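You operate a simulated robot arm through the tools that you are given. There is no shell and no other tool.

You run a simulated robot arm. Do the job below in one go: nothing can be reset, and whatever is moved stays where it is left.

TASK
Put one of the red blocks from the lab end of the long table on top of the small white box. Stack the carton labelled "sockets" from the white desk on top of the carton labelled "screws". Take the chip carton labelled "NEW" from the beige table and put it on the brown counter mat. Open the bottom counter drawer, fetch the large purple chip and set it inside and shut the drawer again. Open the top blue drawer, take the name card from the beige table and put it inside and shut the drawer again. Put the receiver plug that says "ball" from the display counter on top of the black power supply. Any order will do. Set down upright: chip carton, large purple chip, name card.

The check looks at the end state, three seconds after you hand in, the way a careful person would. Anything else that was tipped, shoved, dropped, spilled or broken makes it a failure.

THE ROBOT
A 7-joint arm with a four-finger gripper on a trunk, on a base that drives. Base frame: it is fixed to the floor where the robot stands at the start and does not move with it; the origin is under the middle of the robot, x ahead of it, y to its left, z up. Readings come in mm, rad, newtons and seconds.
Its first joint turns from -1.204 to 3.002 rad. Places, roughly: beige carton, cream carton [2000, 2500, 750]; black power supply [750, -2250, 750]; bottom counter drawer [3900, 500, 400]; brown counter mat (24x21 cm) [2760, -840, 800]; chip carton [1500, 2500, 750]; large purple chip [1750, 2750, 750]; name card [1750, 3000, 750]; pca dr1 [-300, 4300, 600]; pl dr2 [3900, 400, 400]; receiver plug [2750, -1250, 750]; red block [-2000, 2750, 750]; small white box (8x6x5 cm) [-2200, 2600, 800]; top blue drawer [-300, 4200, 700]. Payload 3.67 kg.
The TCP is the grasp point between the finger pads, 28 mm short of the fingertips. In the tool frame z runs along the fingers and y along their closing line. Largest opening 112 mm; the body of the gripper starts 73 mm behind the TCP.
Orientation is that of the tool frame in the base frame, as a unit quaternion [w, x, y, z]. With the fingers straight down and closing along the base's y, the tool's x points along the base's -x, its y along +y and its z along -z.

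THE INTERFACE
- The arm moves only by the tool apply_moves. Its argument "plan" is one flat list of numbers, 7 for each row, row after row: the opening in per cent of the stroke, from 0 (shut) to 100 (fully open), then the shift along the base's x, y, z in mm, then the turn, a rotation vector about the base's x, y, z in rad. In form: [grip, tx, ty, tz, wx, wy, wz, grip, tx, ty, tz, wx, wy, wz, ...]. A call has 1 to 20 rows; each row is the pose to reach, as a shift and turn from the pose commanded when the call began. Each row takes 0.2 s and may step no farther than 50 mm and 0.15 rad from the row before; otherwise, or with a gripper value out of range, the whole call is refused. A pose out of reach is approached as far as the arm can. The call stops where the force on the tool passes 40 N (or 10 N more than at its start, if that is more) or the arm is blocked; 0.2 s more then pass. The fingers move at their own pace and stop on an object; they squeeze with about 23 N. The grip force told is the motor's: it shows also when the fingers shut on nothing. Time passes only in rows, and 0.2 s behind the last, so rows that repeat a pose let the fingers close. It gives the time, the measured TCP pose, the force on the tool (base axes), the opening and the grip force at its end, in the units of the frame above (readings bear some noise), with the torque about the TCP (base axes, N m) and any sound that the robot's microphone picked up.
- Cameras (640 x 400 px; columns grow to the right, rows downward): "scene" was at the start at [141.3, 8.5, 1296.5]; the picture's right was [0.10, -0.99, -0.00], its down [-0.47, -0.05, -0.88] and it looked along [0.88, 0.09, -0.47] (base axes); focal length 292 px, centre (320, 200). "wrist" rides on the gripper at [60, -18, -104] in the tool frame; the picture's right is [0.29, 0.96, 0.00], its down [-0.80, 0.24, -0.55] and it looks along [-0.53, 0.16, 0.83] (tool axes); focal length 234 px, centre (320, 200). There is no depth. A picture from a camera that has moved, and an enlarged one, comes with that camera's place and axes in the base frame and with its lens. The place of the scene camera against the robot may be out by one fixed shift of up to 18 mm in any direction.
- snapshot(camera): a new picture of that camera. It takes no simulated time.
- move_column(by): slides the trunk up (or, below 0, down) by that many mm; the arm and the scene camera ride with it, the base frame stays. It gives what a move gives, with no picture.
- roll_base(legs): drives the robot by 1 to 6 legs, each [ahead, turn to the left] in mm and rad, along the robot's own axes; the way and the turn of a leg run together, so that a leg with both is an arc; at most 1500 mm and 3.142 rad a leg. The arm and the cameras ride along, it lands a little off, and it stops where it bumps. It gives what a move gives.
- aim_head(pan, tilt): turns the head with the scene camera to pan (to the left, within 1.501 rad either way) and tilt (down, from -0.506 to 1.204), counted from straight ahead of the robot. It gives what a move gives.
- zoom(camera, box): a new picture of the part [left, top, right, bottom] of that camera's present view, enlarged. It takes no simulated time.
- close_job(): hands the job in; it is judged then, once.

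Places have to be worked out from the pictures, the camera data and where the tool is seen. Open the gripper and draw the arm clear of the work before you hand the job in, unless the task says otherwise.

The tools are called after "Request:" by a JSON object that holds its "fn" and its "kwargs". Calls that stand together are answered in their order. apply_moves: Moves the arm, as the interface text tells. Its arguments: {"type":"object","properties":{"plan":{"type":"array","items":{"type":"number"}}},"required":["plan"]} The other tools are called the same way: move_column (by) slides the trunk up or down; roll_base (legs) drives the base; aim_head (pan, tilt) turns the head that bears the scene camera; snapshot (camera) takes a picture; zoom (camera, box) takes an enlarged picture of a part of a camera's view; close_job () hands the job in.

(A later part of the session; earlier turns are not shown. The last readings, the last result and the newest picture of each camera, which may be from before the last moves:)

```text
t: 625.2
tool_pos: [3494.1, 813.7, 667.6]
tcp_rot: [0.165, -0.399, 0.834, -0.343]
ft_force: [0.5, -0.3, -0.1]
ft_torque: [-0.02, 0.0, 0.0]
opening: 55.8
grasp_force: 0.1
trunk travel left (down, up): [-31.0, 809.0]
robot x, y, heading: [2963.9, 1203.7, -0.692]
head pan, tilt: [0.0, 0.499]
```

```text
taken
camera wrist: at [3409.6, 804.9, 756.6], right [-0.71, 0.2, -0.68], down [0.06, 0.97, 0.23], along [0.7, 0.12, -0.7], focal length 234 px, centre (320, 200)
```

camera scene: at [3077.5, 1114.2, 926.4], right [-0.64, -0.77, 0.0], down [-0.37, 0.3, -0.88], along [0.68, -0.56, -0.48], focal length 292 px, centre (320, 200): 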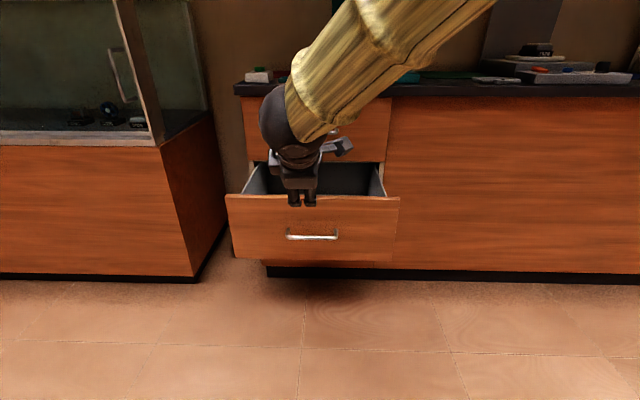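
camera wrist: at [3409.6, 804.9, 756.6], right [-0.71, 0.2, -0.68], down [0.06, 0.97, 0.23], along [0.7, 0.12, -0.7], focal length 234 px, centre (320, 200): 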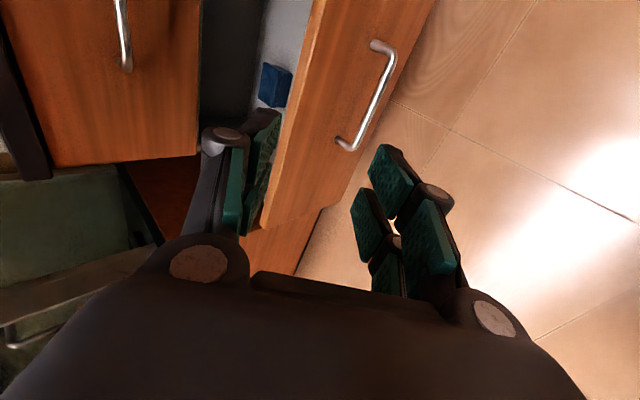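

I lower to z ≈ 536 and advance to the same approach point I withdrew through before.

Request:
{"fn": "apply_moves", "kwargs": {"plan": [50, 0, 0, -45, 0, 0, 0, 50, 0, 0, -90, 0, 0, 0, 50, 0, 0, -131, 0, 0, 0, 50, 0, 0, -131, 0, 0, 0]}}

Request:
{"fn": "roll_base", "kwargs": {"legs": [[34, 0]]}}

Request:
{"fn": "snapshot", "kwargs": {"camera": "wrist"}}

```text
t: 626.2
tool_pos: [3492.2, 814.9, 537.0]
tcp_rot: [0.166, -0.399, 0.834, -0.343]
ft_force: [0.5, 0.7, 0.5]
ft_torque: [0.01, 0.01, 0.01]
opening: 55.8
grasp_force: 0.0
trunk travel left (down, up): [-31.0, 809.0]
robot x, y, heading: [2969.1, 1204.7, -0.683]
head pan, tilt: [0.0, 0.499]
```

```text
t: 627.1
tool_pos: [3519.0, 792.2, 538.3]
tcp_rot: [0.165, -0.399, 0.834, -0.344]
ft_force: [0.2, 0.1, 0.0]
ft_torque: [0.0, 0.01, -0.01]
opening: 56.2
grasp_force: 0.0
trunk travel left (down, up): [-31.0, 809.0]
robot x, y, heading: [2995.0, 1179.7, -0.69]
head pan, tilt: [0.0, 0.499]
```

```text
taken
camera wrist: at [3435.1, 783.8, 625.9], right [-0.71, 0.2, -0.67], down [0.06, 0.97, 0.23], along [0.7, 0.12, -0.7], focal length 234 px, centre (320, 200)
```

wrist: 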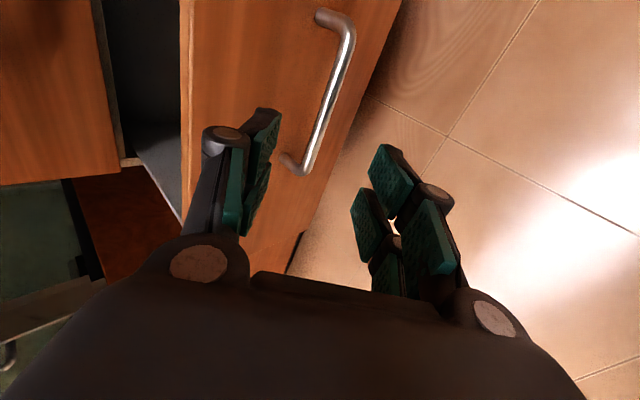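

Same view as when I withdrew. I advance along the diagonal to the grip position and close on the bar.

Request:
{"fn": "apply_moves", "kwargs": {"plan": [50, 12, -11, -16, 0, 0, 0, 50, 25, -21, -33, 0, 0, 0, 50, 37, -32, -50, 0, 0, 0, 50, 49, -42, -65, 0, 0, 0, 50, 49, -42, -65, 0, 0, 0]}}

Request:
{"fn": "snapshot", "kwargs": {"camera": "wrist"}}

```text
t: 628.3
tool_pos: [3569.1, 748.7, 473.8]
tcp_rot: [0.166, -0.399, 0.834, -0.343]
ft_force: [0.4, 0.2, 0.1]
ft_torque: [0.0, 0.01, -0.01]
opening: 56.1
grasp_force: 0.1
trunk travel left (down, up): [-31.0, 809.0]
robot x, y, heading: [2997.0, 1184.2, -0.684]
head pan, tilt: [0.0, 0.499]
```

```text
taken
camera wrist: at [3484.8, 741.2, 562.5], right [-0.71, 0.2, -0.67], down [0.06, 0.97, 0.23], along [0.7, 0.12, -0.7], focal length 234 px, centre (320, 200)
```

wrist: 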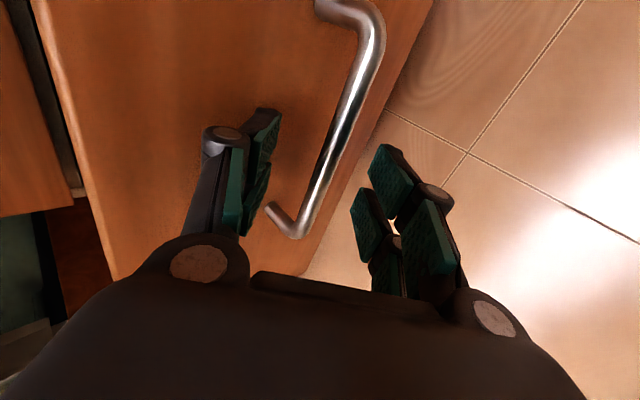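

Request:
{"fn": "apply_moves", "kwargs": {"plan": [30, 0, 0, 0, 0, 0, 0, 15, 0, 0, 0, 0, 0, 0, 0, 0, 0, 0, 0, 0, 0, 0, 0, 0, 0, 0, 0, 0, 0, 0, 0, 0, 0, 0, 0]}}

```text
t: 629.5
tool_pos: [3567.9, 750.8, 474.2]
tcp_rot: [0.165, -0.4, 0.834, -0.342]
ft_force: [0.4, 1.1, -11.7]
ft_torque: [1.32, -0.88, -1.57]
opening: 12.3
grasp_force: 45.2
trunk travel left (down, up): [-31.0, 809.0]
robot x, y, heading: [2994.7, 1181.9, -0.688]
head pan, tilt: [0.0, 0.499]
```

The bar is gripped again. I push the drawer shut in short legs.

Request:
{"fn": "roll_base", "kwargs": {"legs": [[45, 0]]}}

Request:
{"fn": "roll_base", "kwargs": {"legs": [[45, 0]]}}

Request:
{"fn": "snapshot", "kwargs": {"camera": "scene"}}

```text
t: 630.4
tool_pos: [3602.3, 719.7, 474.1]
tcp_rot: [0.166, -0.399, 0.834, -0.342]
ft_force: [-6.6, -8.4, -14.4]
ft_torque: [1.04, -0.59, -1.92]
opening: 12.2
grasp_force: 45.0
trunk travel left (down, up): [-31.0, 809.0]
robot x, y, heading: [3030.9, 1155.6, -0.691]
head pan, tilt: [0.0, 0.499]
```

```text
t: 631.3
tool_pos: [3636.5, 690.3, 473.5]
tcp_rot: [0.164, -0.398, 0.835, -0.344]
ft_force: [-7.9, -6.7, -8.3]
ft_torque: [1.01, -0.66, -1.94]
opening: 12.1
grasp_force: 46.0
trunk travel left (down, up): [-31.0, 809.0]
robot x, y, heading: [3064.8, 1127.6, -0.688]
head pan, tilt: [0.0, 0.499]
```

```text
taken
camera scene: at [3174.3, 1033.6, 926.2], right [-0.64, -0.77, 0.0], down [-0.37, 0.31, -0.88], along [0.68, -0.56, -0.48], focal length 292 px, centre (320, 200)
```

scene: 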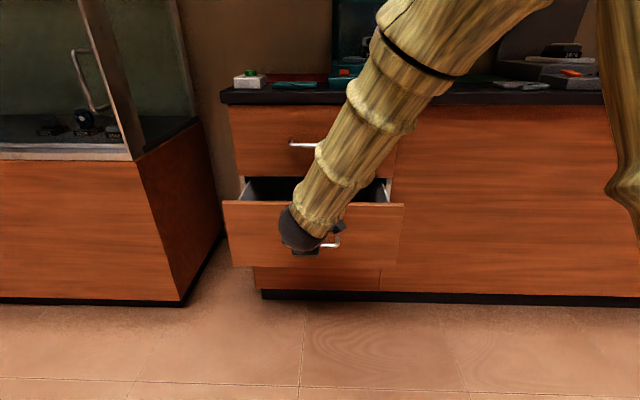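

Sliding in smoothly. I continue.

Request:
{"fn": "roll_base", "kwargs": {"legs": [[45, 0]]}}

Request:
{"fn": "roll_base", "kwargs": {"legs": [[45, 0]]}}

Request:
{"fn": "roll_base", "kwargs": {"legs": [[40, 0]]}}

Request:
{"fn": "snapshot", "kwargs": {"camera": "scene"}}

```text
t: 632.2
tool_pos: [3671.7, 660.1, 473.4]
tcp_rot: [0.163, -0.397, 0.836, -0.343]
ft_force: [-16.0, -16.7, -3.4]
ft_torque: [0.85, -0.59, -2.07]
opening: 12.1
grasp_force: 45.3
trunk travel left (down, up): [-31.0, 809.0]
robot x, y, heading: [3096.7, 1098.6, -0.689]
head pan, tilt: [0.0, 0.499]
```

```text
t: 633.1
tool_pos: [3704.3, 632.0, 472.9]
tcp_rot: [0.162, -0.395, 0.836, -0.344]
ft_force: [-8.0, -9.5, -1.4]
ft_torque: [0.89, -0.67, -1.91]
opening: 12.1
grasp_force: 44.9
trunk travel left (down, up): [-31.0, 809.0]
robot x, y, heading: [3133.2, 1069.2, -0.69]
head pan, tilt: [0.0, 0.499]
```

```text
t: 634.0
tool_pos: [3735.5, 604.2, 473.5]
tcp_rot: [0.161, -0.394, 0.837, -0.345]
ft_force: [-15.9, -16.9, -0.6]
ft_torque: [0.79, -0.61, -1.96]
opening: 11.9
grasp_force: 45.0
trunk travel left (down, up): [-31.0, 809.0]
robot x, y, heading: [3160.9, 1042.7, -0.696]
head pan, tilt: [0.0, 0.499]
```

```text
taken
camera scene: at [3273.1, 950.8, 926.4], right [-0.64, -0.77, 0.0], down [-0.37, 0.31, -0.88], along [0.68, -0.56, -0.48], focal length 292 px, centre (320, 200)
```

scene: 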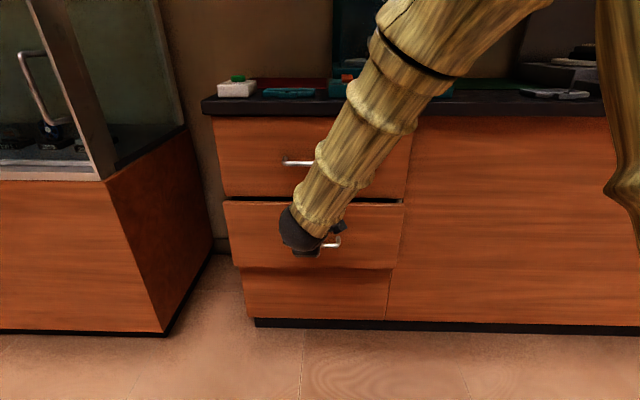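

About 25 mm left. I push the rest gently.

Request:
{"fn": "roll_base", "kwargs": {"legs": [[17, 0]]}}

Request:
{"fn": "roll_base", "kwargs": {"legs": [[14, 0]]}}

Request:
{"fn": "snapshot", "kwargs": {"camera": "scene"}}

Request:
{"fn": "snapshot", "kwargs": {"camera": "wrist"}}

```text
t: 634.8
tool_pos: [3748.5, 593.2, 473.4]
tcp_rot: [0.162, -0.393, 0.836, -0.346]
ft_force: [-4.3, -3.7, -0.8]
ft_torque: [0.99, -0.81, -1.6]
opening: 11.9
grasp_force: 45.1
trunk travel left (down, up): [-31.0, 809.0]
robot x, y, heading: [3174.3, 1030.3, -0.696]
head pan, tilt: [0.0, 0.499]
```

```text
t: 635.6
tool_pos: [3754.0, 588.8, 472.6]
tcp_rot: [0.162, -0.392, 0.838, -0.344]
ft_force: [-0.6, 2.2, 1.5]
ft_torque: [0.94, -0.82, -1.08]
opening: 11.8
grasp_force: 45.1
trunk travel left (down, up): [-31.0, 809.0]
robot x, y, heading: [3183.9, 1023.3, -0.69]
head pan, tilt: [0.0, 0.499]
stopped in leg 1: the force on the tool passed its limit at 55 N (the readings are from after the stop); the commanded pose is now the measured one
```

```text
taken
camera scene: at [3293.5, 934.6, 926.3], right [-0.64, -0.77, 0.0], down [-0.37, 0.31, -0.88], along [0.68, -0.56, -0.48], focal length 292 px, centre (320, 200)
```

scene: 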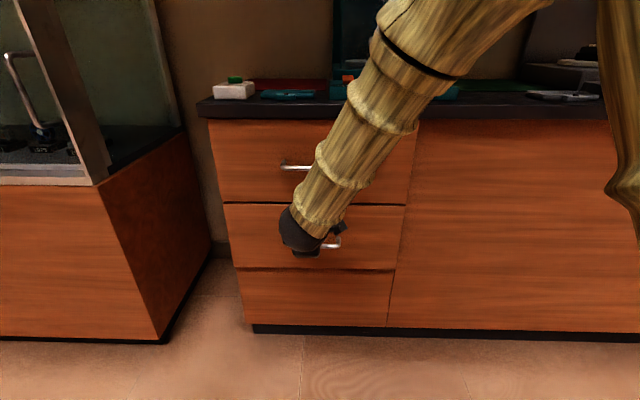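

```text
taken
camera wrist: at [3669.3, 580.9, 561.2], right [-0.71, 0.22, -0.67], down [0.08, 0.97, 0.23], along [0.7, 0.11, -0.7], focal length 234 px, centre (320, 200)
```

wrist: 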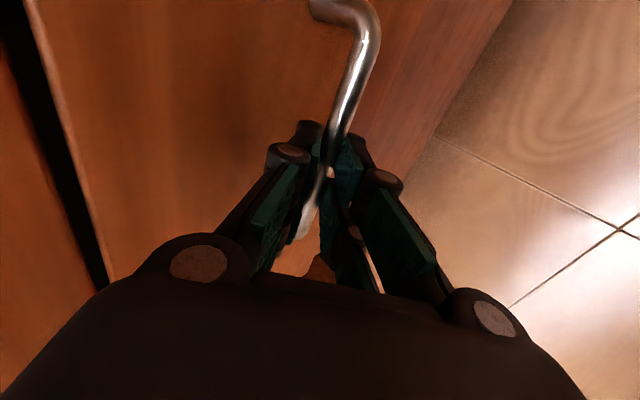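

The drawer is fully shut (same tool position as before opening). I release and withdraw along the diagonal.

Request:
{"fn": "apply_moves", "kwargs": {"plan": [15, 0, 0, 0, 0, 0, 0, 35, 0, 0, 0, 0, 0, 0, 50, 0, 0, 0, 0, 0, 0, 50, -11, 9, 14, 0, 0, 0, 50, -22, 17, 28, 0, 0, 0, 50, -38, 30, 48, 0, 0, 0, 50, -50, 40, 62, 0, 0, 0, 50, -50, 40, 62, 0, 0, 0]}}

Request:
{"fn": "snapshot", "kwargs": {"camera": "wrist"}}

```text
t: 637.4
tool_pos: [3704.8, 627.8, 536.0]
tcp_rot: [0.161, -0.393, 0.838, -0.342]
ft_force: [0.4, -0.3, -0.2]
ft_torque: [-0.01, 0.01, 0.0]
opening: 55.9
grasp_force: 0.0
trunk travel left (down, up): [-31.0, 809.0]
robot x, y, heading: [3185.0, 1023.9, -0.695]
head pan, tilt: [0.0, 0.499]
```

```text
taken
camera wrist: at [3620.5, 620.3, 623.8], right [-0.71, 0.21, -0.67], down [0.08, 0.97, 0.23], along [0.7, 0.11, -0.7], focal length 234 px, centre (320, 200)
```

wrist: 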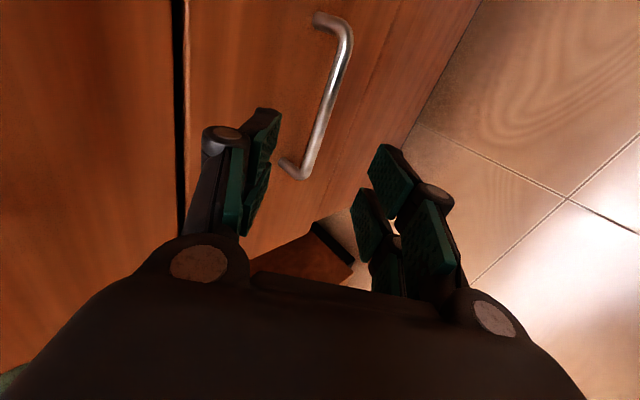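

Clear. I back off 250 mm, raise the trunk, and turn the gripper down again.

Request:
{"fn": "roll_base", "kwargs": {"legs": [[-300, 0]]}}

Request:
{"fn": "move_column", "kwargs": {"by": 400}}

Request:
{"fn": "apply_moves", "kwargs": {"plan": [50, 0, 0, 15, 0.0719, 0.0067, -0.1235, 50, 0, 0, 30, 0.1438, 0.0134, -0.247, 50, 0, 0, 45, 0.2156, 0.0201, -0.3705, 50, 0, 0, 60, 0.2875, 0.0268, -0.494, 50, 0, 0, 75, 0.3594, 0.0335, -0.6175, 50, 0, 0, 90, 0.4313, 0.0402, -0.741, 50, 0, 0, 105, 0.5031, 0.0469, -0.8645, 50, 0, 0, 120, 0.575, 0.0536, -0.988, 50, 0, 0, 135, 0.6469, 0.0603, -1.1115, 50, 0, 0, 150, 0.7188, 0.067, -1.235, 50, 0, 0, 165, 0.7906, 0.0737, -1.3585, 50, 0, 0, 180, 0.8625, 0.0804, -1.482, 50, 0, 0, 190, 0.8625, 0.0804, -1.482]}}

Request:
{"fn": "aim_head", "kwargs": {"pan": 0.0, "tilt": 0.6}}

Request:
{"fn": "snapshot", "kwargs": {"camera": "scene"}}

```text
t: 639.4
tool_pos: [3476.0, 816.1, 535.6]
tcp_rot: [0.16, -0.391, 0.839, -0.344]
ft_force: [-0.1, 0.1, 0.1]
ft_torque: [0.02, -0.04, 0.02]
opening: 56.2
grasp_force: 0.0
trunk travel left (down, up): [-31.0, 809.0]
robot x, y, heading: [2958.9, 1212.9, -0.693]
head pan, tilt: [0.0, 0.499]
```

```text
t: 643.2
tool_pos: [3475.0, 816.1, 935.6]
tcp_rot: [0.16, -0.391, 0.838, -0.344]
ft_force: [0.4, 0.7, -0.2]
ft_torque: [-0.04, 0.01, 0.01]
opening: 56.1
grasp_force: 0.0
trunk travel left (down, up): [-431.0, 409.0]
robot x, y, heading: [2957.3, 1213.7, -0.696]
head pan, tilt: [0.0, 0.499]
```

```text
t: 646.0
tool_pos: [3474.9, 815.7, 1125.5]
tcp_rot: [0.0, 0.341, 0.94, 0.003]
ft_force: [0.0, 1.0, -0.1]
ft_torque: [0.01, -0.01, 0.01]
opening: 56.0
grasp_force: 0.0
trunk travel left (down, up): [-431.0, 409.0]
robot x, y, heading: [2956.3, 1216.4, -0.7]
head pan, tilt: [0.0, 0.499]
```

```text
t: 646.7
tool_pos: [3475.7, 814.1, 1125.0]
tcp_rot: [-0.001, 0.342, 0.94, 0.003]
ft_force: [-0.1, -0.4, 0.4]
ft_torque: [-0.03, -0.03, -0.02]
opening: 56.2
grasp_force: 0.2
trunk travel left (down, up): [-431.0, 409.0]
robot x, y, heading: [2958.0, 1215.3, -0.7]
head pan, tilt: [0.0, 0.6]
```

```text
taken
camera scene: at [3063.0, 1126.0, 1317.3], right [-0.64, -0.77, 0.0], down [-0.43, 0.36, -0.83], along [0.63, -0.53, -0.56], focal length 292 px, centre (320, 200)
```

scene: 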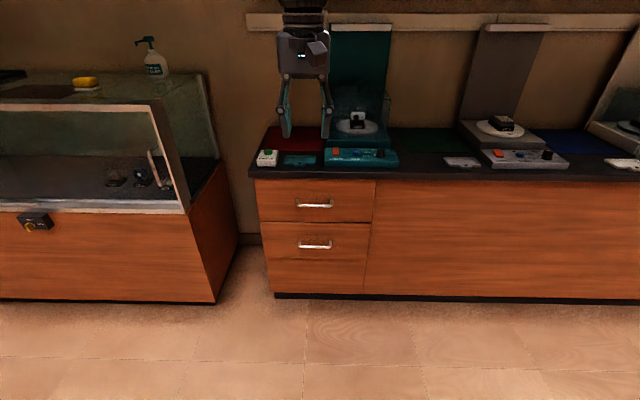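

The bottom drawer is shut. Last task: the cartons on the white desk. I turn round to view the desk from this aisle.

Request:
{"fn": "roll_base", "kwargs": {"legs": [[0, 3.09]]}}

Request:
{"fn": "aim_head", "kwargs": {"pan": 0.0, "tilt": 0.4}}

Request:
{"fn": "snapshot", "kwargs": {"camera": "scene"}}

Request:
{"fn": "zoom", "kwargs": {"camera": "scene", "box": [200, 130, 360, 230]}}

Request:
{"fn": "zoom", "kwargs": {"camera": "scene", "box": [340, 130, 500, 230]}}

```text
t: 654.2
tool_pos: [2489.1, 1672.4, 1124.7]
tcp_rot: [0.003, 0.919, -0.395, 0.0]
ft_force: [0.2, -0.5, -0.3]
ft_torque: [-0.02, -0.02, -0.04]
opening: 56.0
grasp_force: 0.0
trunk travel left (down, up): [-431.0, 409.0]
robot x, y, heading: [2956.7, 1219.2, 2.332]
head pan, tilt: [0.0, 0.6]
```

```text
t: 654.9
tool_pos: [2488.5, 1672.0, 1124.6]
tcp_rot: [0.003, 0.919, -0.395, 0.001]
ft_force: [0.8, -0.4, 0.7]
ft_torque: [-0.04, 0.0, -0.02]
opening: 55.7
grasp_force: 0.0
trunk travel left (down, up): [-431.0, 409.0]
robot x, y, heading: [2954.9, 1216.3, 2.333]
head pan, tilt: [0.0, 0.4]
```

```text
taken
camera scene: at [2858.7, 1318.8, 1335.4], right [0.72, 0.69, 0.0], down [0.27, -0.28, -0.92], along [-0.63, 0.67, -0.39], focal length 292 px, centre (320, 200)
```

scene: 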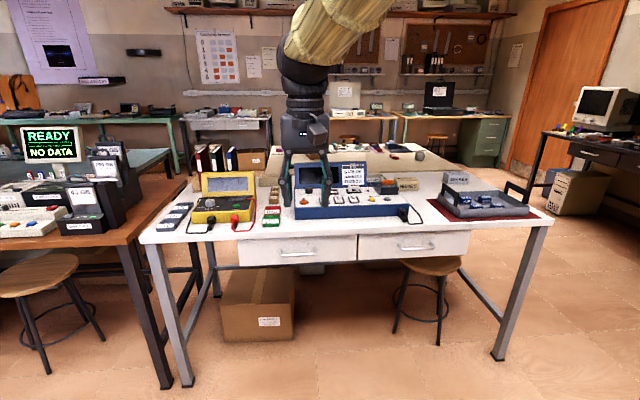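

```text
4.00 times, centred on (280, 180) of scene
camera zoom: at [2858.7, 1318.8, 1335.4], right [0.72, 0.69, 0.0], down [0.27, -0.28, -0.92], along [-0.63, 0.67, -0.39], focal length 1167 px, centre (480, 280)
```

zoom: 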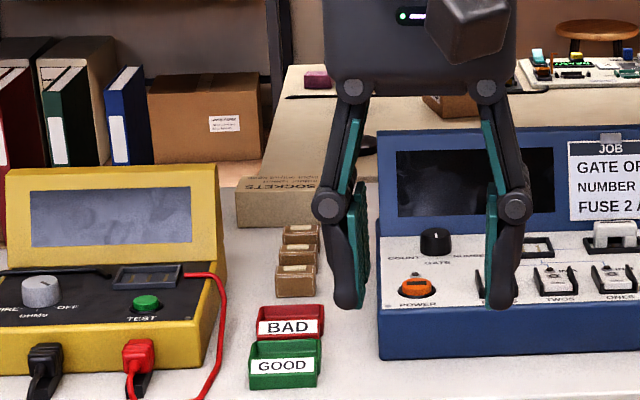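

```text
4.00 times, centred on (420, 180) of scene
camera zoom: at [2858.7, 1318.8, 1335.4], right [0.72, 0.69, 0.0], down [0.27, -0.28, -0.92], along [-0.63, 0.67, -0.39], focal length 1167 px, centre (-80, 280)
```

zoom: 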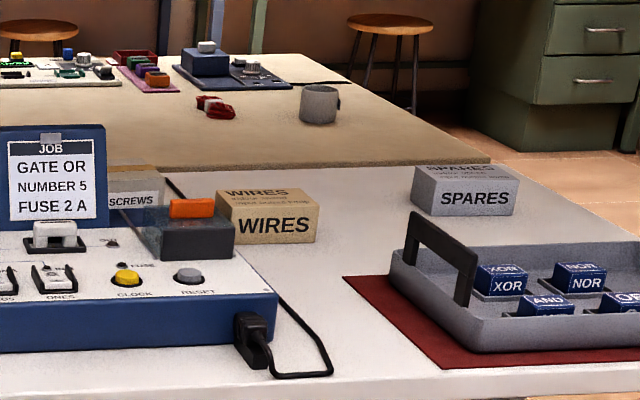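

I can read it all now: "SOCKETS" is behind the yellow meter's right side, and the taped carton next to WIRES is "SCREWS". I drive up to the desk in front of SOCKETS.

Request:
{"fn": "roll_base", "kwargs": {"legs": [[0, 0.2], [690, 0], [0, -0.114]]}}

Request:
{"fn": "aim_head", "kwargs": {"pan": 0.0, "tilt": 0.7}}

Request:
{"fn": "snapshot", "kwargs": {"camera": "scene"}}

Request:
{"fn": "snapshot", "kwargs": {"camera": "wrist"}}

```text
t: 660.1
tool_pos: [1856.3, 2025.1, 1124.4]
tcp_rot: [0.003, 0.938, -0.346, 0.001]
ft_force: [0.2, -0.1, -0.2]
ft_torque: [-0.01, -0.03, 0.02]
opening: 55.9
grasp_force: 0.0
trunk travel left (down, up): [-431.0, 409.0]
robot x, y, heading: [2367.2, 1622.0, 2.435]
head pan, tilt: [0.0, 0.4]
```

```text
t: 660.9
tool_pos: [1855.5, 2024.0, 1124.8]
tcp_rot: [0.003, 0.938, -0.346, 0.001]
ft_force: [0.6, 0.1, -0.3]
ft_torque: [-0.01, 0.0, 0.03]
opening: 55.8
grasp_force: 0.0
trunk travel left (down, up): [-431.0, 409.0]
robot x, y, heading: [2369.7, 1620.0, 2.435]
head pan, tilt: [0.0, 0.7]
```

```text
taken
camera scene: at [2267.3, 1705.8, 1308.7], right [0.65, 0.76, 0.0], down [0.49, -0.42, -0.77], along [-0.58, 0.5, -0.64], focal length 292 px, centre (320, 200)
```

scene: 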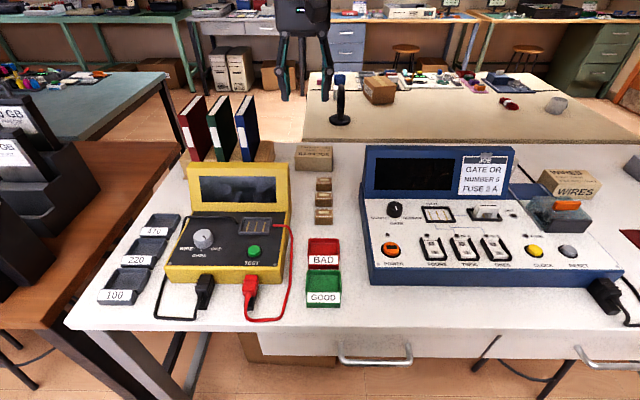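

```text
taken
camera wrist: at [1913.4, 1999.6, 1230.8], right [-0.4, -0.92, 0.01], down [-0.76, 0.34, 0.55], along [-0.51, 0.22, -0.83], focal length 234 px, centre (320, 200)
```

wrist: 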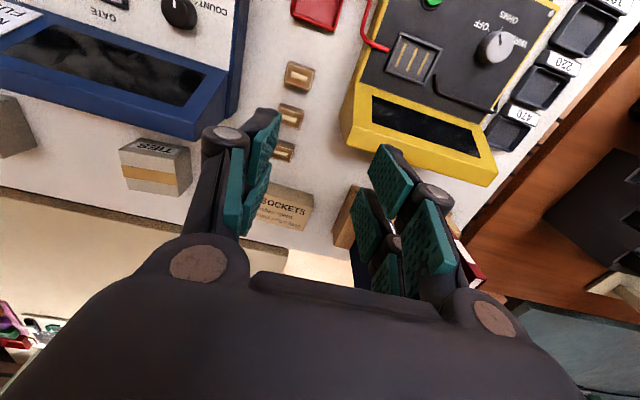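

The second taped carton reads "TIES", confirming SCREWS is the one by WIRES. I zoom on SOCKETS.

Request:
{"fn": "zoom", "kwargs": {"camera": "wrist", "box": [232, 160, 344, 250]}}

Request:
{"fn": "zoom", "kwargs": {"camera": "scene", "box": [260, 130, 388, 210]}}

```text
4.44 times, centred on (288, 205) of wrist
camera zoom: at [1913.4, 1999.6, 1230.8], right [-0.4, -0.92, 0.01], down [-0.76, 0.34, 0.55], along [-0.51, 0.22, -0.83], focal length 1041 px, centre (462, 178)
```

zoom: 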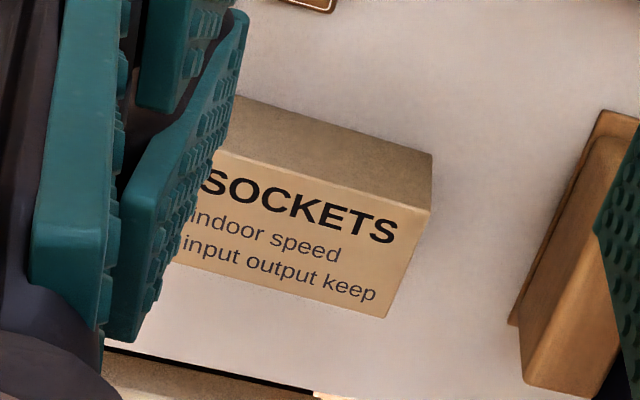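

```text
5.00 times, centred on (324, 170) of scene
camera zoom: at [2267.3, 1705.8, 1308.7], right [0.65, 0.76, 0.0], down [0.49, -0.42, -0.77], along [-0.58, 0.5, -0.64], focal length 1459 px, centre (300, 350)
```

zoom: 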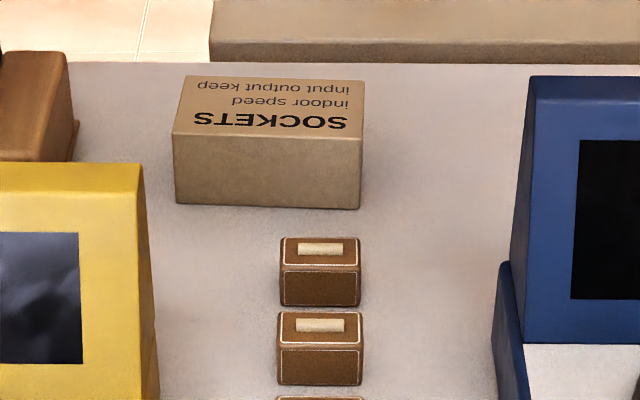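

SOCKETS is about 109 × 66 × 51 mm, centre near (1685, 2183), long side along 46°. I'll grip it across its 66 mm depth: yaw +85° and move above it.

Request:
{"fn": "apply_moves", "kwargs": {"plan": [85, -17, 16, -5, 0, 0, 0.149, 85, -34, 32, -12, 0, 0, 0.298, 85, -51, 48, -22, 0, 0, 0.448, 85, -68, 64, -32, 0, 0, 0.597, 85, -85, 80, -45, 0, 0, 0.746, 85, -102, 95, -58, 0, 0, 0.895, 85, -119, 111, -72, 0, 0, 1.044, 85, -136, 127, -90, 0, 0, 1.194, 85, -153, 143, -110, 0, 0, 1.343, 85, -170, 159, -130, 0, 0, 1.492, 85, -170, 159, -150, 0, 0, 1.492, 85, -170, 159, -150, 0, 0, 1.492]}}

Request:
{"fn": "snapshot", "kwargs": {"camera": "wrist"}}

Request:
{"fn": "snapshot", "kwargs": {"camera": "scene"}}

```text
t: 663.5
tool_pos: [1687.8, 2183.2, 976.7]
tcp_rot: [0.002, 0.924, 0.383, 0.003]
ft_force: [-0.6, 0.8, -0.2]
ft_torque: [0.0, -0.01, -0.04]
opening: 95.2
grasp_force: 0.1
trunk travel left (down, up): [-431.0, 409.0]
robot x, y, heading: [2370.7, 1620.7, 2.434]
head pan, tilt: [0.0, 0.7]
```

```text
taken
camera wrist: at [1716.7, 2238.4, 1082.7], right [0.88, -0.47, 0.01], down [-0.4, -0.73, 0.55], along [-0.26, -0.49, -0.83], focal length 234 px, centre (320, 200)
```

wrist: 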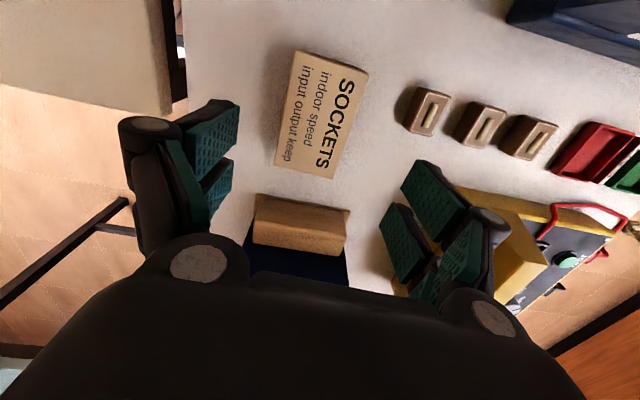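

```text
taken
camera scene: at [2267.2, 1705.9, 1308.6], right [0.65, 0.76, 0.0], down [0.49, -0.42, -0.76], along [-0.58, 0.5, -0.64], focal length 292 px, centre (320, 200)
```

scene: 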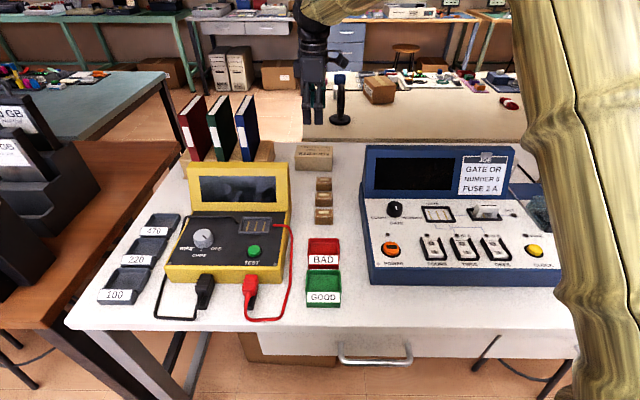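

SOCKETS is centred between the open fingers. I descend to TCP z ≈ 828.

Request:
{"fn": "apply_moves", "kwargs": {"plan": [85, 1, 2, -45, 0, 0, 0, 85, 1, 3, -90, 0, 0, 0, 85, 1, 3, -125, 0, 0, 0, 85, 1, 3, -142, 0, 0, 0, 85, 1, 3, -148, 0, 0, 0, 85, 1, 3, -148, 0, 0, 0]}}

Request:
{"fn": "snapshot", "kwargs": {"camera": "wrist"}}

Request:
{"fn": "zoom", "kwargs": {"camera": "scene", "box": [260, 90, 420, 210]}}

```text
t: 664.9
tool_pos: [1687.0, 2187.2, 827.1]
tcp_rot: [0.002, 0.924, 0.383, 0.003]
ft_force: [-0.2, 0.9, 0.7]
ft_torque: [-0.01, 0.04, -0.03]
opening: 95.2
grasp_force: 0.1
trunk travel left (down, up): [-431.0, 409.0]
robot x, y, heading: [2367.0, 1617.3, 2.434]
head pan, tilt: [0.0, 0.7]
```

```text
taken
camera wrist: at [1716.7, 2242.2, 932.4], right [0.88, -0.47, 0.01], down [-0.4, -0.73, 0.55], along [-0.26, -0.49, -0.83], focal length 234 px, centre (320, 200)
```

wrist: 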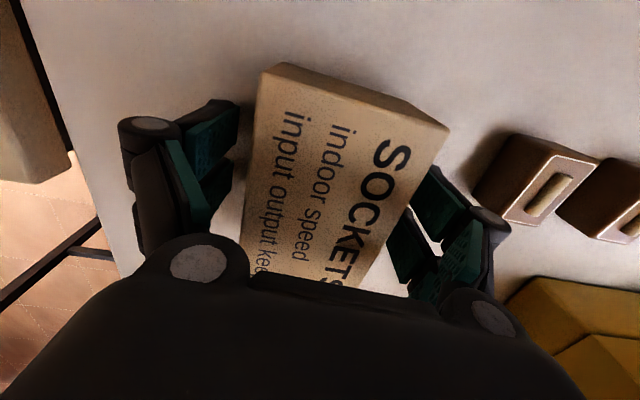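

```text
3.33 times, centred on (340, 150) of scene
camera zoom: at [2267.2, 1705.9, 1308.6], right [0.65, 0.76, 0.0], down [0.49, -0.42, -0.76], along [-0.58, 0.5, -0.64], focal length 973 px, centre (253, 367)
```

zoom: 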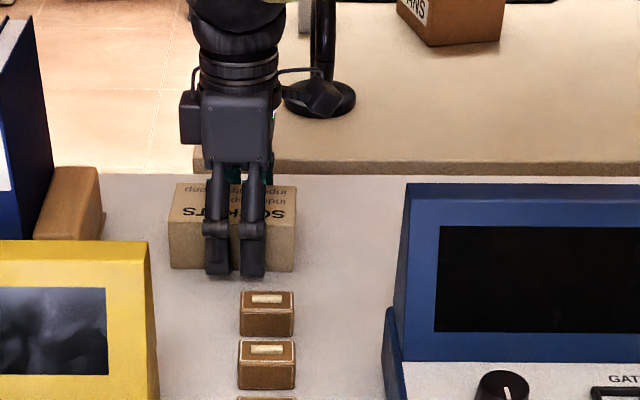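

The fingers straddle the carton. I close and lift.

Request:
{"fn": "apply_moves", "kwargs": {"plan": [72, 0, 0, 0, 0, 0, 0, 64, 0, 0, 0, 0, 0, 0, 56, 0, 0, 0, 0, 0, 0, 40, 0, 0, 0, 0, 0, 0, 0, 0, 0, 0, 0, 0, 0, 0, 0, 0, 0, 0, 0, 0, 0, 0, 0, 0, 0, 0, 0, 0, 0, 0, 12, 0, 0, 0, 0, 0, 0, 35, 0, 0, 0, 0, 0, 0, 35, 0, 0, 0]}}

Request:
{"fn": "zoom", "kwargs": {"camera": "scene", "box": [260, 90, 420, 210]}}

Request:
{"fn": "snapshot", "kwargs": {"camera": "wrist"}}

```text
t: 667.1
tool_pos: [1687.2, 2187.8, 860.5]
tcp_rot: [0.0, 0.924, 0.383, 0.003]
ft_force: [-0.4, -0.3, -1.3]
ft_torque: [-0.02, -0.04, -0.02]
opening: 68.0
grasp_force: 23.0
trunk travel left (down, up): [-431.0, 409.0]
robot x, y, heading: [2368.2, 1621.1, 2.437]
head pan, tilt: [0.0, 0.7]
```

```text
3.33 times, centred on (340, 150) of scene
camera zoom: at [2267.0, 1706.0, 1308.6], right [0.65, 0.76, 0.0], down [0.49, -0.42, -0.76], along [-0.58, 0.5, -0.64], focal length 973 px, centre (253, 367)
```

zoom: 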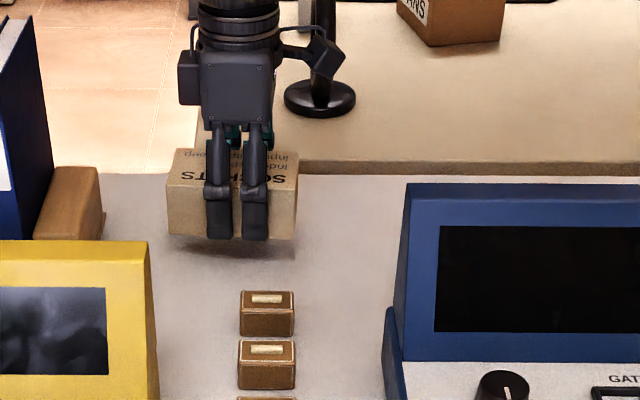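

```text
taken
camera wrist: at [1716.5, 2243.0, 966.9], right [0.88, -0.47, 0.01], down [-0.4, -0.73, 0.55], along [-0.26, -0.49, -0.83], focal length 234 px, centre (320, 200)
```

wrist: 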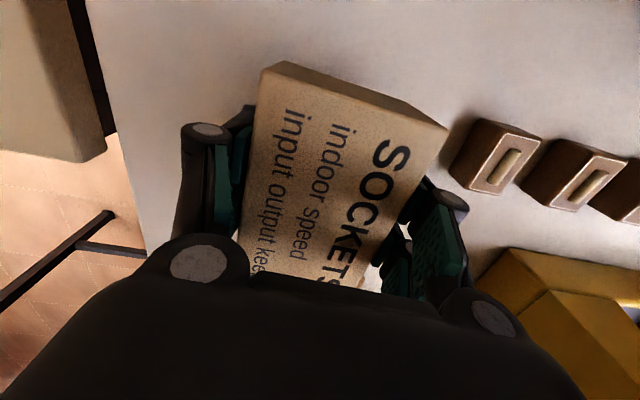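

SOCKETS is held level. I lift it high, retract, and then shift the base along the desk to SCREWS.

Request:
{"fn": "apply_moves", "kwargs": {"plan": [0, 0, 0, 45, 0, 0, 0, 0, 0, 0, 90, 0, 0, 0, 0, 0, 0, 135, 0, 0, 0, 0, 10, -8, 175, 0, 0, 0, 0, 35, -29, 205, 0, 0, 0, 0, 65, -54, 230, 0, 0, 0, 0, 98, -81, 245, 0, 0, 0, 0, 132, -110, 250, 0, 0, 0, 0, 165, -137, 250, 0, 0, 0, 0, 170, -141, 250, 0, 0, 0]}}

```text
t: 669.3
tool_pos: [1854.2, 2043.4, 1111.3]
tcp_rot: [0.003, 0.924, 0.383, 0.003]
ft_force: [0.4, -0.3, -1.8]
ft_torque: [-0.01, 0.0, -0.05]
opening: 67.6
grasp_force: 23.2
trunk travel left (down, up): [-431.0, 409.0]
robot x, y, heading: [2367.5, 1618.2, 2.434]
head pan, tilt: [0.0, 0.7]
```

Request:
{"fn": "roll_base", "kwargs": {"legs": [[-300, 0], [0, -1.585], [420, 0], [0, 1.585], [270, 0]]}}

Request:
{"fn": "snapshot", "kwargs": {"camera": "scene"}}

Request:
{"fn": "snapshot", "kwargs": {"camera": "wrist"}}

```text
t: 682.8
tool_pos: [2154.7, 2345.9, 1111.3]
tcp_rot: [0.003, 0.924, 0.383, 0.003]
ft_force: [-0.4, -0.3, -2.4]
ft_torque: [0.01, -0.05, 0.0]
opening: 67.9
grasp_force: 23.3
trunk travel left (down, up): [-431.0, 409.0]
robot x, y, heading: [2670.3, 1918.7, 2.432]
head pan, tilt: [0.0, 0.7]
```

```text
taken
camera scene: at [2567.6, 2006.5, 1308.5], right [0.65, 0.76, 0.0], down [0.49, -0.42, -0.76], along [-0.58, 0.5, -0.65], focal length 292 px, centre (320, 200)
```

scene: 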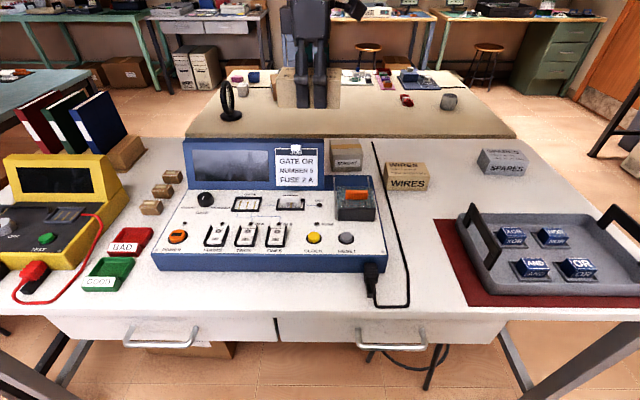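

```text
taken
camera wrist: at [2185.6, 2400.4, 1217.2], right [0.88, -0.47, 0.01], down [-0.4, -0.73, 0.55], along [-0.26, -0.49, -0.83], focal length 234 px, centre (320, 200)
```

wrist: 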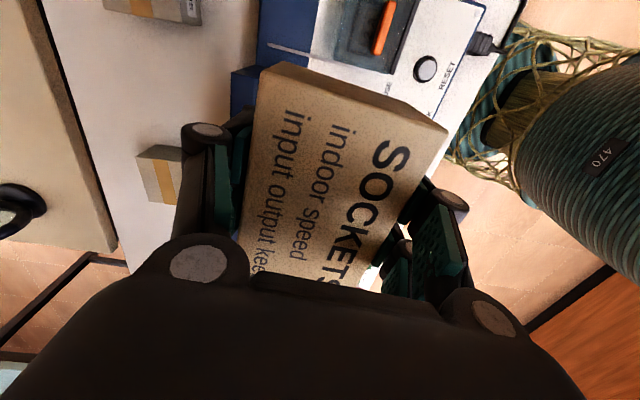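

SCREWS stands just behind the right end of the blue panel, left of WIRES. I zoom to measure it.

Request:
{"fn": "zoom", "kwargs": {"camera": "scene", "box": [290, 125, 450, 225]}}

Request:
{"fn": "zoom", "kwargs": {"camera": "wrist", "box": [80, 0, 272, 120]}}

```text
4.00 times, centred on (370, 175) of scene
camera zoom: at [2567.6, 2006.5, 1308.5], right [0.65, 0.76, 0.0], down [0.49, -0.42, -0.76], along [-0.58, 0.5, -0.65], focal length 1167 px, centre (120, 300)
```

zoom: 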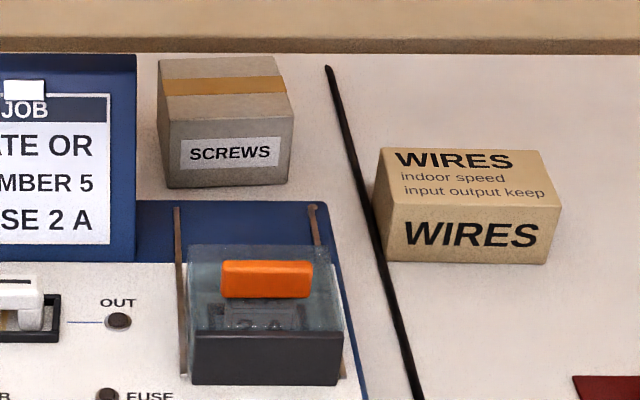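

```text
3.33 times, centred on (176, 60) of wrist
camera zoom: at [2185.6, 2400.4, 1217.2], right [0.88, -0.47, 0.01], down [-0.4, -0.73, 0.55], along [-0.26, -0.49, -0.83], focal length 781 px, centre (800, 667)
```

zoom: 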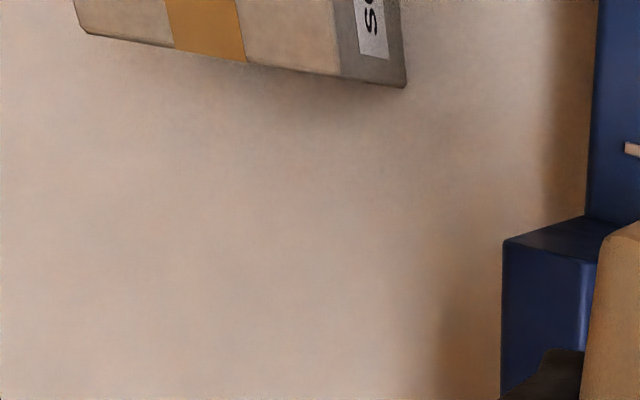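

SCREWS: about 95 × 92 mm, top centre near (2038, 2562), top z ≈ 853, turned to ~53°. I bring SOCKETS above it with a small yaw, first to z ≈ 960.

Request:
{"fn": "apply_moves", "kwargs": {"plan": [0, -20, 36, 0, 0, 0, 0.03, 0, -40, 72, 0, 0, 0, 0.06, 0, -60, 108, -15, 0, 0, 0.09, 0, -79, 144, -35, 0, 0, 0.12, 0, -98, 180, -60, 0, 0, 0.148, 0, -116, 216, -85, 0, 0, 0.148, 0, -116, 216, -120, 0, 0, 0.148, 0, -116, 216, -150, 0, 0, 0.148, 0, -116, 216, -150, 0, 0, 0.148]}}

Request:
{"fn": "snapshot", "kwargs": {"camera": "wrist"}}

Request:
{"fn": "zoom", "kwargs": {"camera": "scene", "box": [270, 80, 430, 200]}}

```text
t: 684.8
tool_pos: [2042.2, 2562.1, 962.1]
tcp_rot: [0.002, 0.893, 0.45, 0.003]
ft_force: [0.5, 0.1, -1.7]
ft_torque: [0.02, -0.03, -0.04]
opening: 68.0
grasp_force: 22.7
trunk travel left (down, up): [-431.0, 409.0]
robot x, y, heading: [2668.5, 1919.0, 2.432]
head pan, tilt: [0.0, 0.7]
```

```text
taken
camera wrist: at [2063.6, 2620.5, 1068.7], right [0.94, -0.34, 0.01], down [-0.29, -0.78, 0.55], along [-0.18, -0.52, -0.83], focal length 234 px, centre (320, 200)
```

wrist: 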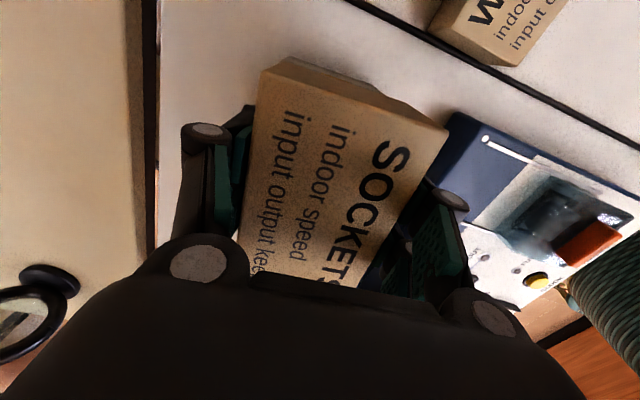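

```text
3.33 times, centred on (350, 140) of scene
camera zoom: at [2568.5, 2005.7, 1308.7], right [0.65, 0.76, 0.0], down [0.49, -0.42, -0.76], along [-0.58, 0.5, -0.64], focal length 973 px, centre (220, 400)
```

zoom: 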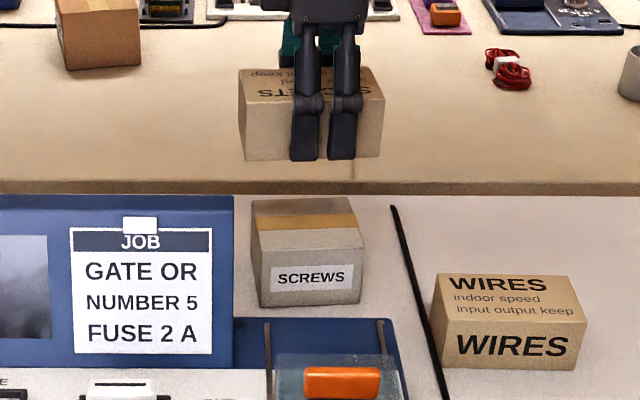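

SOCKETS is lined up over SCREWS. I lower to about 895 and then creep to contact.

Request:
{"fn": "apply_moves", "kwargs": {"plan": [0, -2, 0, -25, 0, 0, 0, 0, -3, 0, -50, 0, 0, 0, 0, -3, 0, -63, 0, 0, 0, 0, -3, 0, -66, 0, 0, 0, 0, -3, 0, -66, 0, 0, 0]}}

Request:
{"fn": "zoom", "kwargs": {"camera": "scene", "box": [290, 110, 418, 200]}}

Request:
{"fn": "snapshot", "kwargs": {"camera": "wrist"}}

```text
t: 686.0
tool_pos: [2036.8, 2560.6, 897.3]
tcp_rot: [0.002, 0.893, 0.449, 0.003]
ft_force: [0.5, 0.4, -1.8]
ft_torque: [0.03, -0.02, -0.02]
opening: 67.7
grasp_force: 22.8
trunk travel left (down, up): [-431.0, 409.0]
robot x, y, heading: [2671.0, 1916.1, 2.431]
head pan, tilt: [0.0, 0.7]
```

```text
4.44 times, centred on (354, 155) of scene
camera zoom: at [2568.3, 2006.0, 1308.6], right [0.65, 0.76, 0.0], down [0.49, -0.42, -0.76], along [-0.58, 0.5, -0.64], focal length 1297 px, centre (169, 400)
```

zoom: 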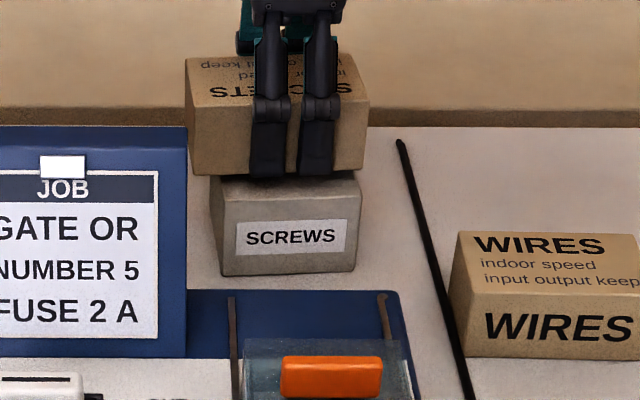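

```text
taken
camera wrist: at [2058.4, 2618.8, 1001.9], right [0.94, -0.34, 0.01], down [-0.29, -0.78, 0.55], along [-0.18, -0.52, -0.83], focal length 234 px, centre (320, 200)
```

wrist: 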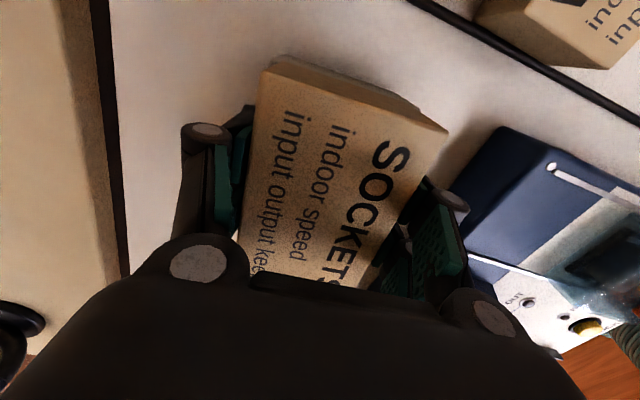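

Good; I shift 4 mm along the desk to centre it better and creep down.

Request:
{"fn": "apply_moves", "kwargs": {"plan": [0, 2, 3, -4, 0, 0, 0, 0, 2, 3, -8, 0, 0, 0, 0, 2, 3, -10, 0, 0, 0, 0, 2, 3, -10, 0, 0, 0]}}

Request:
{"fn": "apply_moves", "kwargs": {"plan": [0, 0, 0, -2, 0, 0, 0, 0, 0, 0, -4, 0, 0, 0, 0, 0, 0, -4, 0, 0, 0]}}

```text
t: 687.0
tool_pos: [2040.4, 2565.1, 888.0]
tcp_rot: [0.002, 0.893, 0.449, 0.002]
ft_force: [0.5, -0.4, -0.4]
ft_torque: [0.01, 0.1, 0.02]
opening: 68.2
grasp_force: 23.2
trunk travel left (down, up): [-431.0, 409.0]
robot x, y, heading: [2669.8, 1920.2, 2.43]
head pan, tilt: [0.0, 0.7]
```

```text
t: 687.8
tool_pos: [2040.2, 2562.3, 884.2]
tcp_rot: [0.001, 0.893, 0.45, 0.003]
ft_force: [-5.0, 5.8, 19.3]
ft_torque: [0.16, 0.25, -0.07]
opening: 67.6
grasp_force: 22.7
trunk travel left (down, up): [-431.0, 409.0]
robot x, y, heading: [2672.1, 1917.1, 2.435]
head pan, tilt: [0.0, 0.7]
```

Contact (19 N) at the expected height. I unload 2 mm, release slowly and check before lifting away.

Request:
{"fn": "apply_moves", "kwargs": {"plan": [0, 0, 0, 2, 0, 0, 0, 60, 0, 0, 2, 0, 0, 0, 63, 0, 0, 2, 0, 0, 0, 68, 0, 0, 2, 0, 0, 0, 75, 0, 0, 2, 0, 0, 0, 82, 0, 0, 2, 0, 0, 0, 85, 0, 0, 2, 0, 0, 0]}}

Request:
{"fn": "zoom", "kwargs": {"camera": "scene", "box": [290, 110, 418, 200]}}

Request:
{"fn": "snapshot", "kwargs": {"camera": "wrist"}}

```text
t: 689.4
tool_pos: [2039.6, 2562.8, 884.8]
tcp_rot: [0.002, 0.893, 0.449, 0.002]
ft_force: [0.5, 0.7, -0.1]
ft_torque: [0.02, 0.01, 0.0]
opening: 95.3
grasp_force: 0.1
trunk travel left (down, up): [-431.0, 409.0]
robot x, y, heading: [2668.6, 1915.6, 2.428]
head pan, tilt: [0.0, 0.7]
```

```text
4.44 times, centred on (354, 155) of scene
camera zoom: at [2568.4, 2005.9, 1308.6], right [0.65, 0.76, 0.0], down [0.49, -0.42, -0.76], along [-0.58, 0.5, -0.64], focal length 1297 px, centre (169, 400)
```

zoom: 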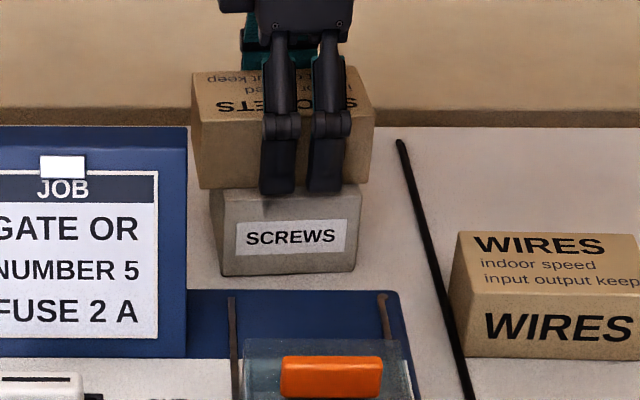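

```text
taken
camera wrist: at [2061.4, 2622.1, 990.2], right [0.94, -0.34, 0.01], down [-0.29, -0.78, 0.55], along [-0.18, -0.52, -0.83], focal length 234 px, centre (320, 200)
```

wrist: 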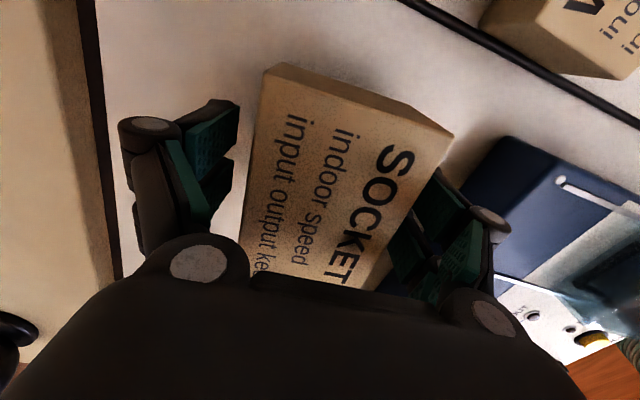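

SOCKETS rests squarely on SCREWS, and SCREWS hasn't moved. I lift straight up and retract.

Request:
{"fn": "apply_moves", "kwargs": {"plan": [85, 0, 0, 15, 0, 0, 0, 85, 0, 0, 50, 0, 0, 0, 85, 0, 0, 95, 0, 0, 0, 85, 0, 0, 140, 0, 0, 0, 85, 0, 0, 185, 0, 0, 0, 85, 0, 0, 225, 0, 0, 0, 85, 25, -26, 245, 0, 0, 0, 85, 55, -56, 250, 0, 0, 0, 85, 85, -86, 250, 0, 0, 0, 85, 115, -117, 250, 0, 0, 0, 85, 145, -148, 250, 0, 0, 0, 85, 145, -148, 250, 0, 0, 0]}}

Request:
{"fn": "snapshot", "kwargs": {"camera": "scene"}}

Request:
{"fn": "snapshot", "kwargs": {"camera": "wrist"}}

```text
t: 692.0
tool_pos: [2183.0, 2416.7, 1133.1]
tcp_rot: [0.003, 0.893, 0.449, 0.002]
ft_force: [-0.1, 0.9, -0.1]
ft_torque: [0.0, -0.03, 0.05]
opening: 95.3
grasp_force: 0.1
trunk travel left (down, up): [-431.0, 409.0]
robot x, y, heading: [2670.0, 1920.2, 2.43]
head pan, tilt: [0.0, 0.7]
```

```text
taken
camera scene: at [2568.0, 2006.3, 1308.5], right [0.65, 0.76, 0.0], down [0.49, -0.42, -0.76], along [-0.58, 0.5, -0.64], focal length 292 px, centre (320, 200)
```

scene: 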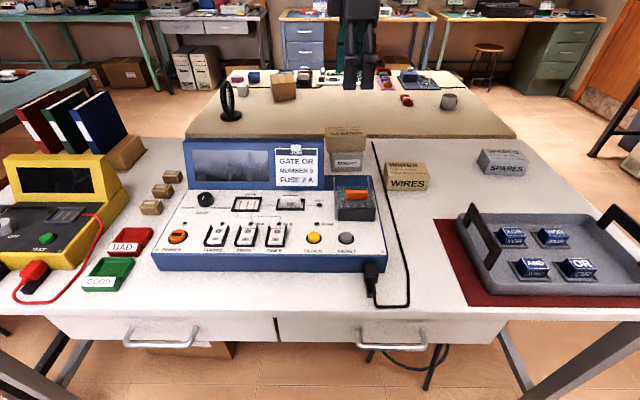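

```text
taken
camera wrist: at [2205.4, 2475.3, 1238.3], right [0.94, -0.34, 0.01], down [-0.29, -0.78, 0.55], along [-0.18, -0.52, -0.83], focal length 234 px, centre (320, 200)
```

wrist: 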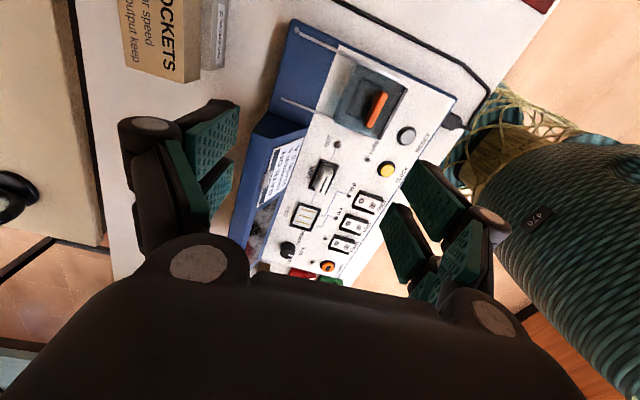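

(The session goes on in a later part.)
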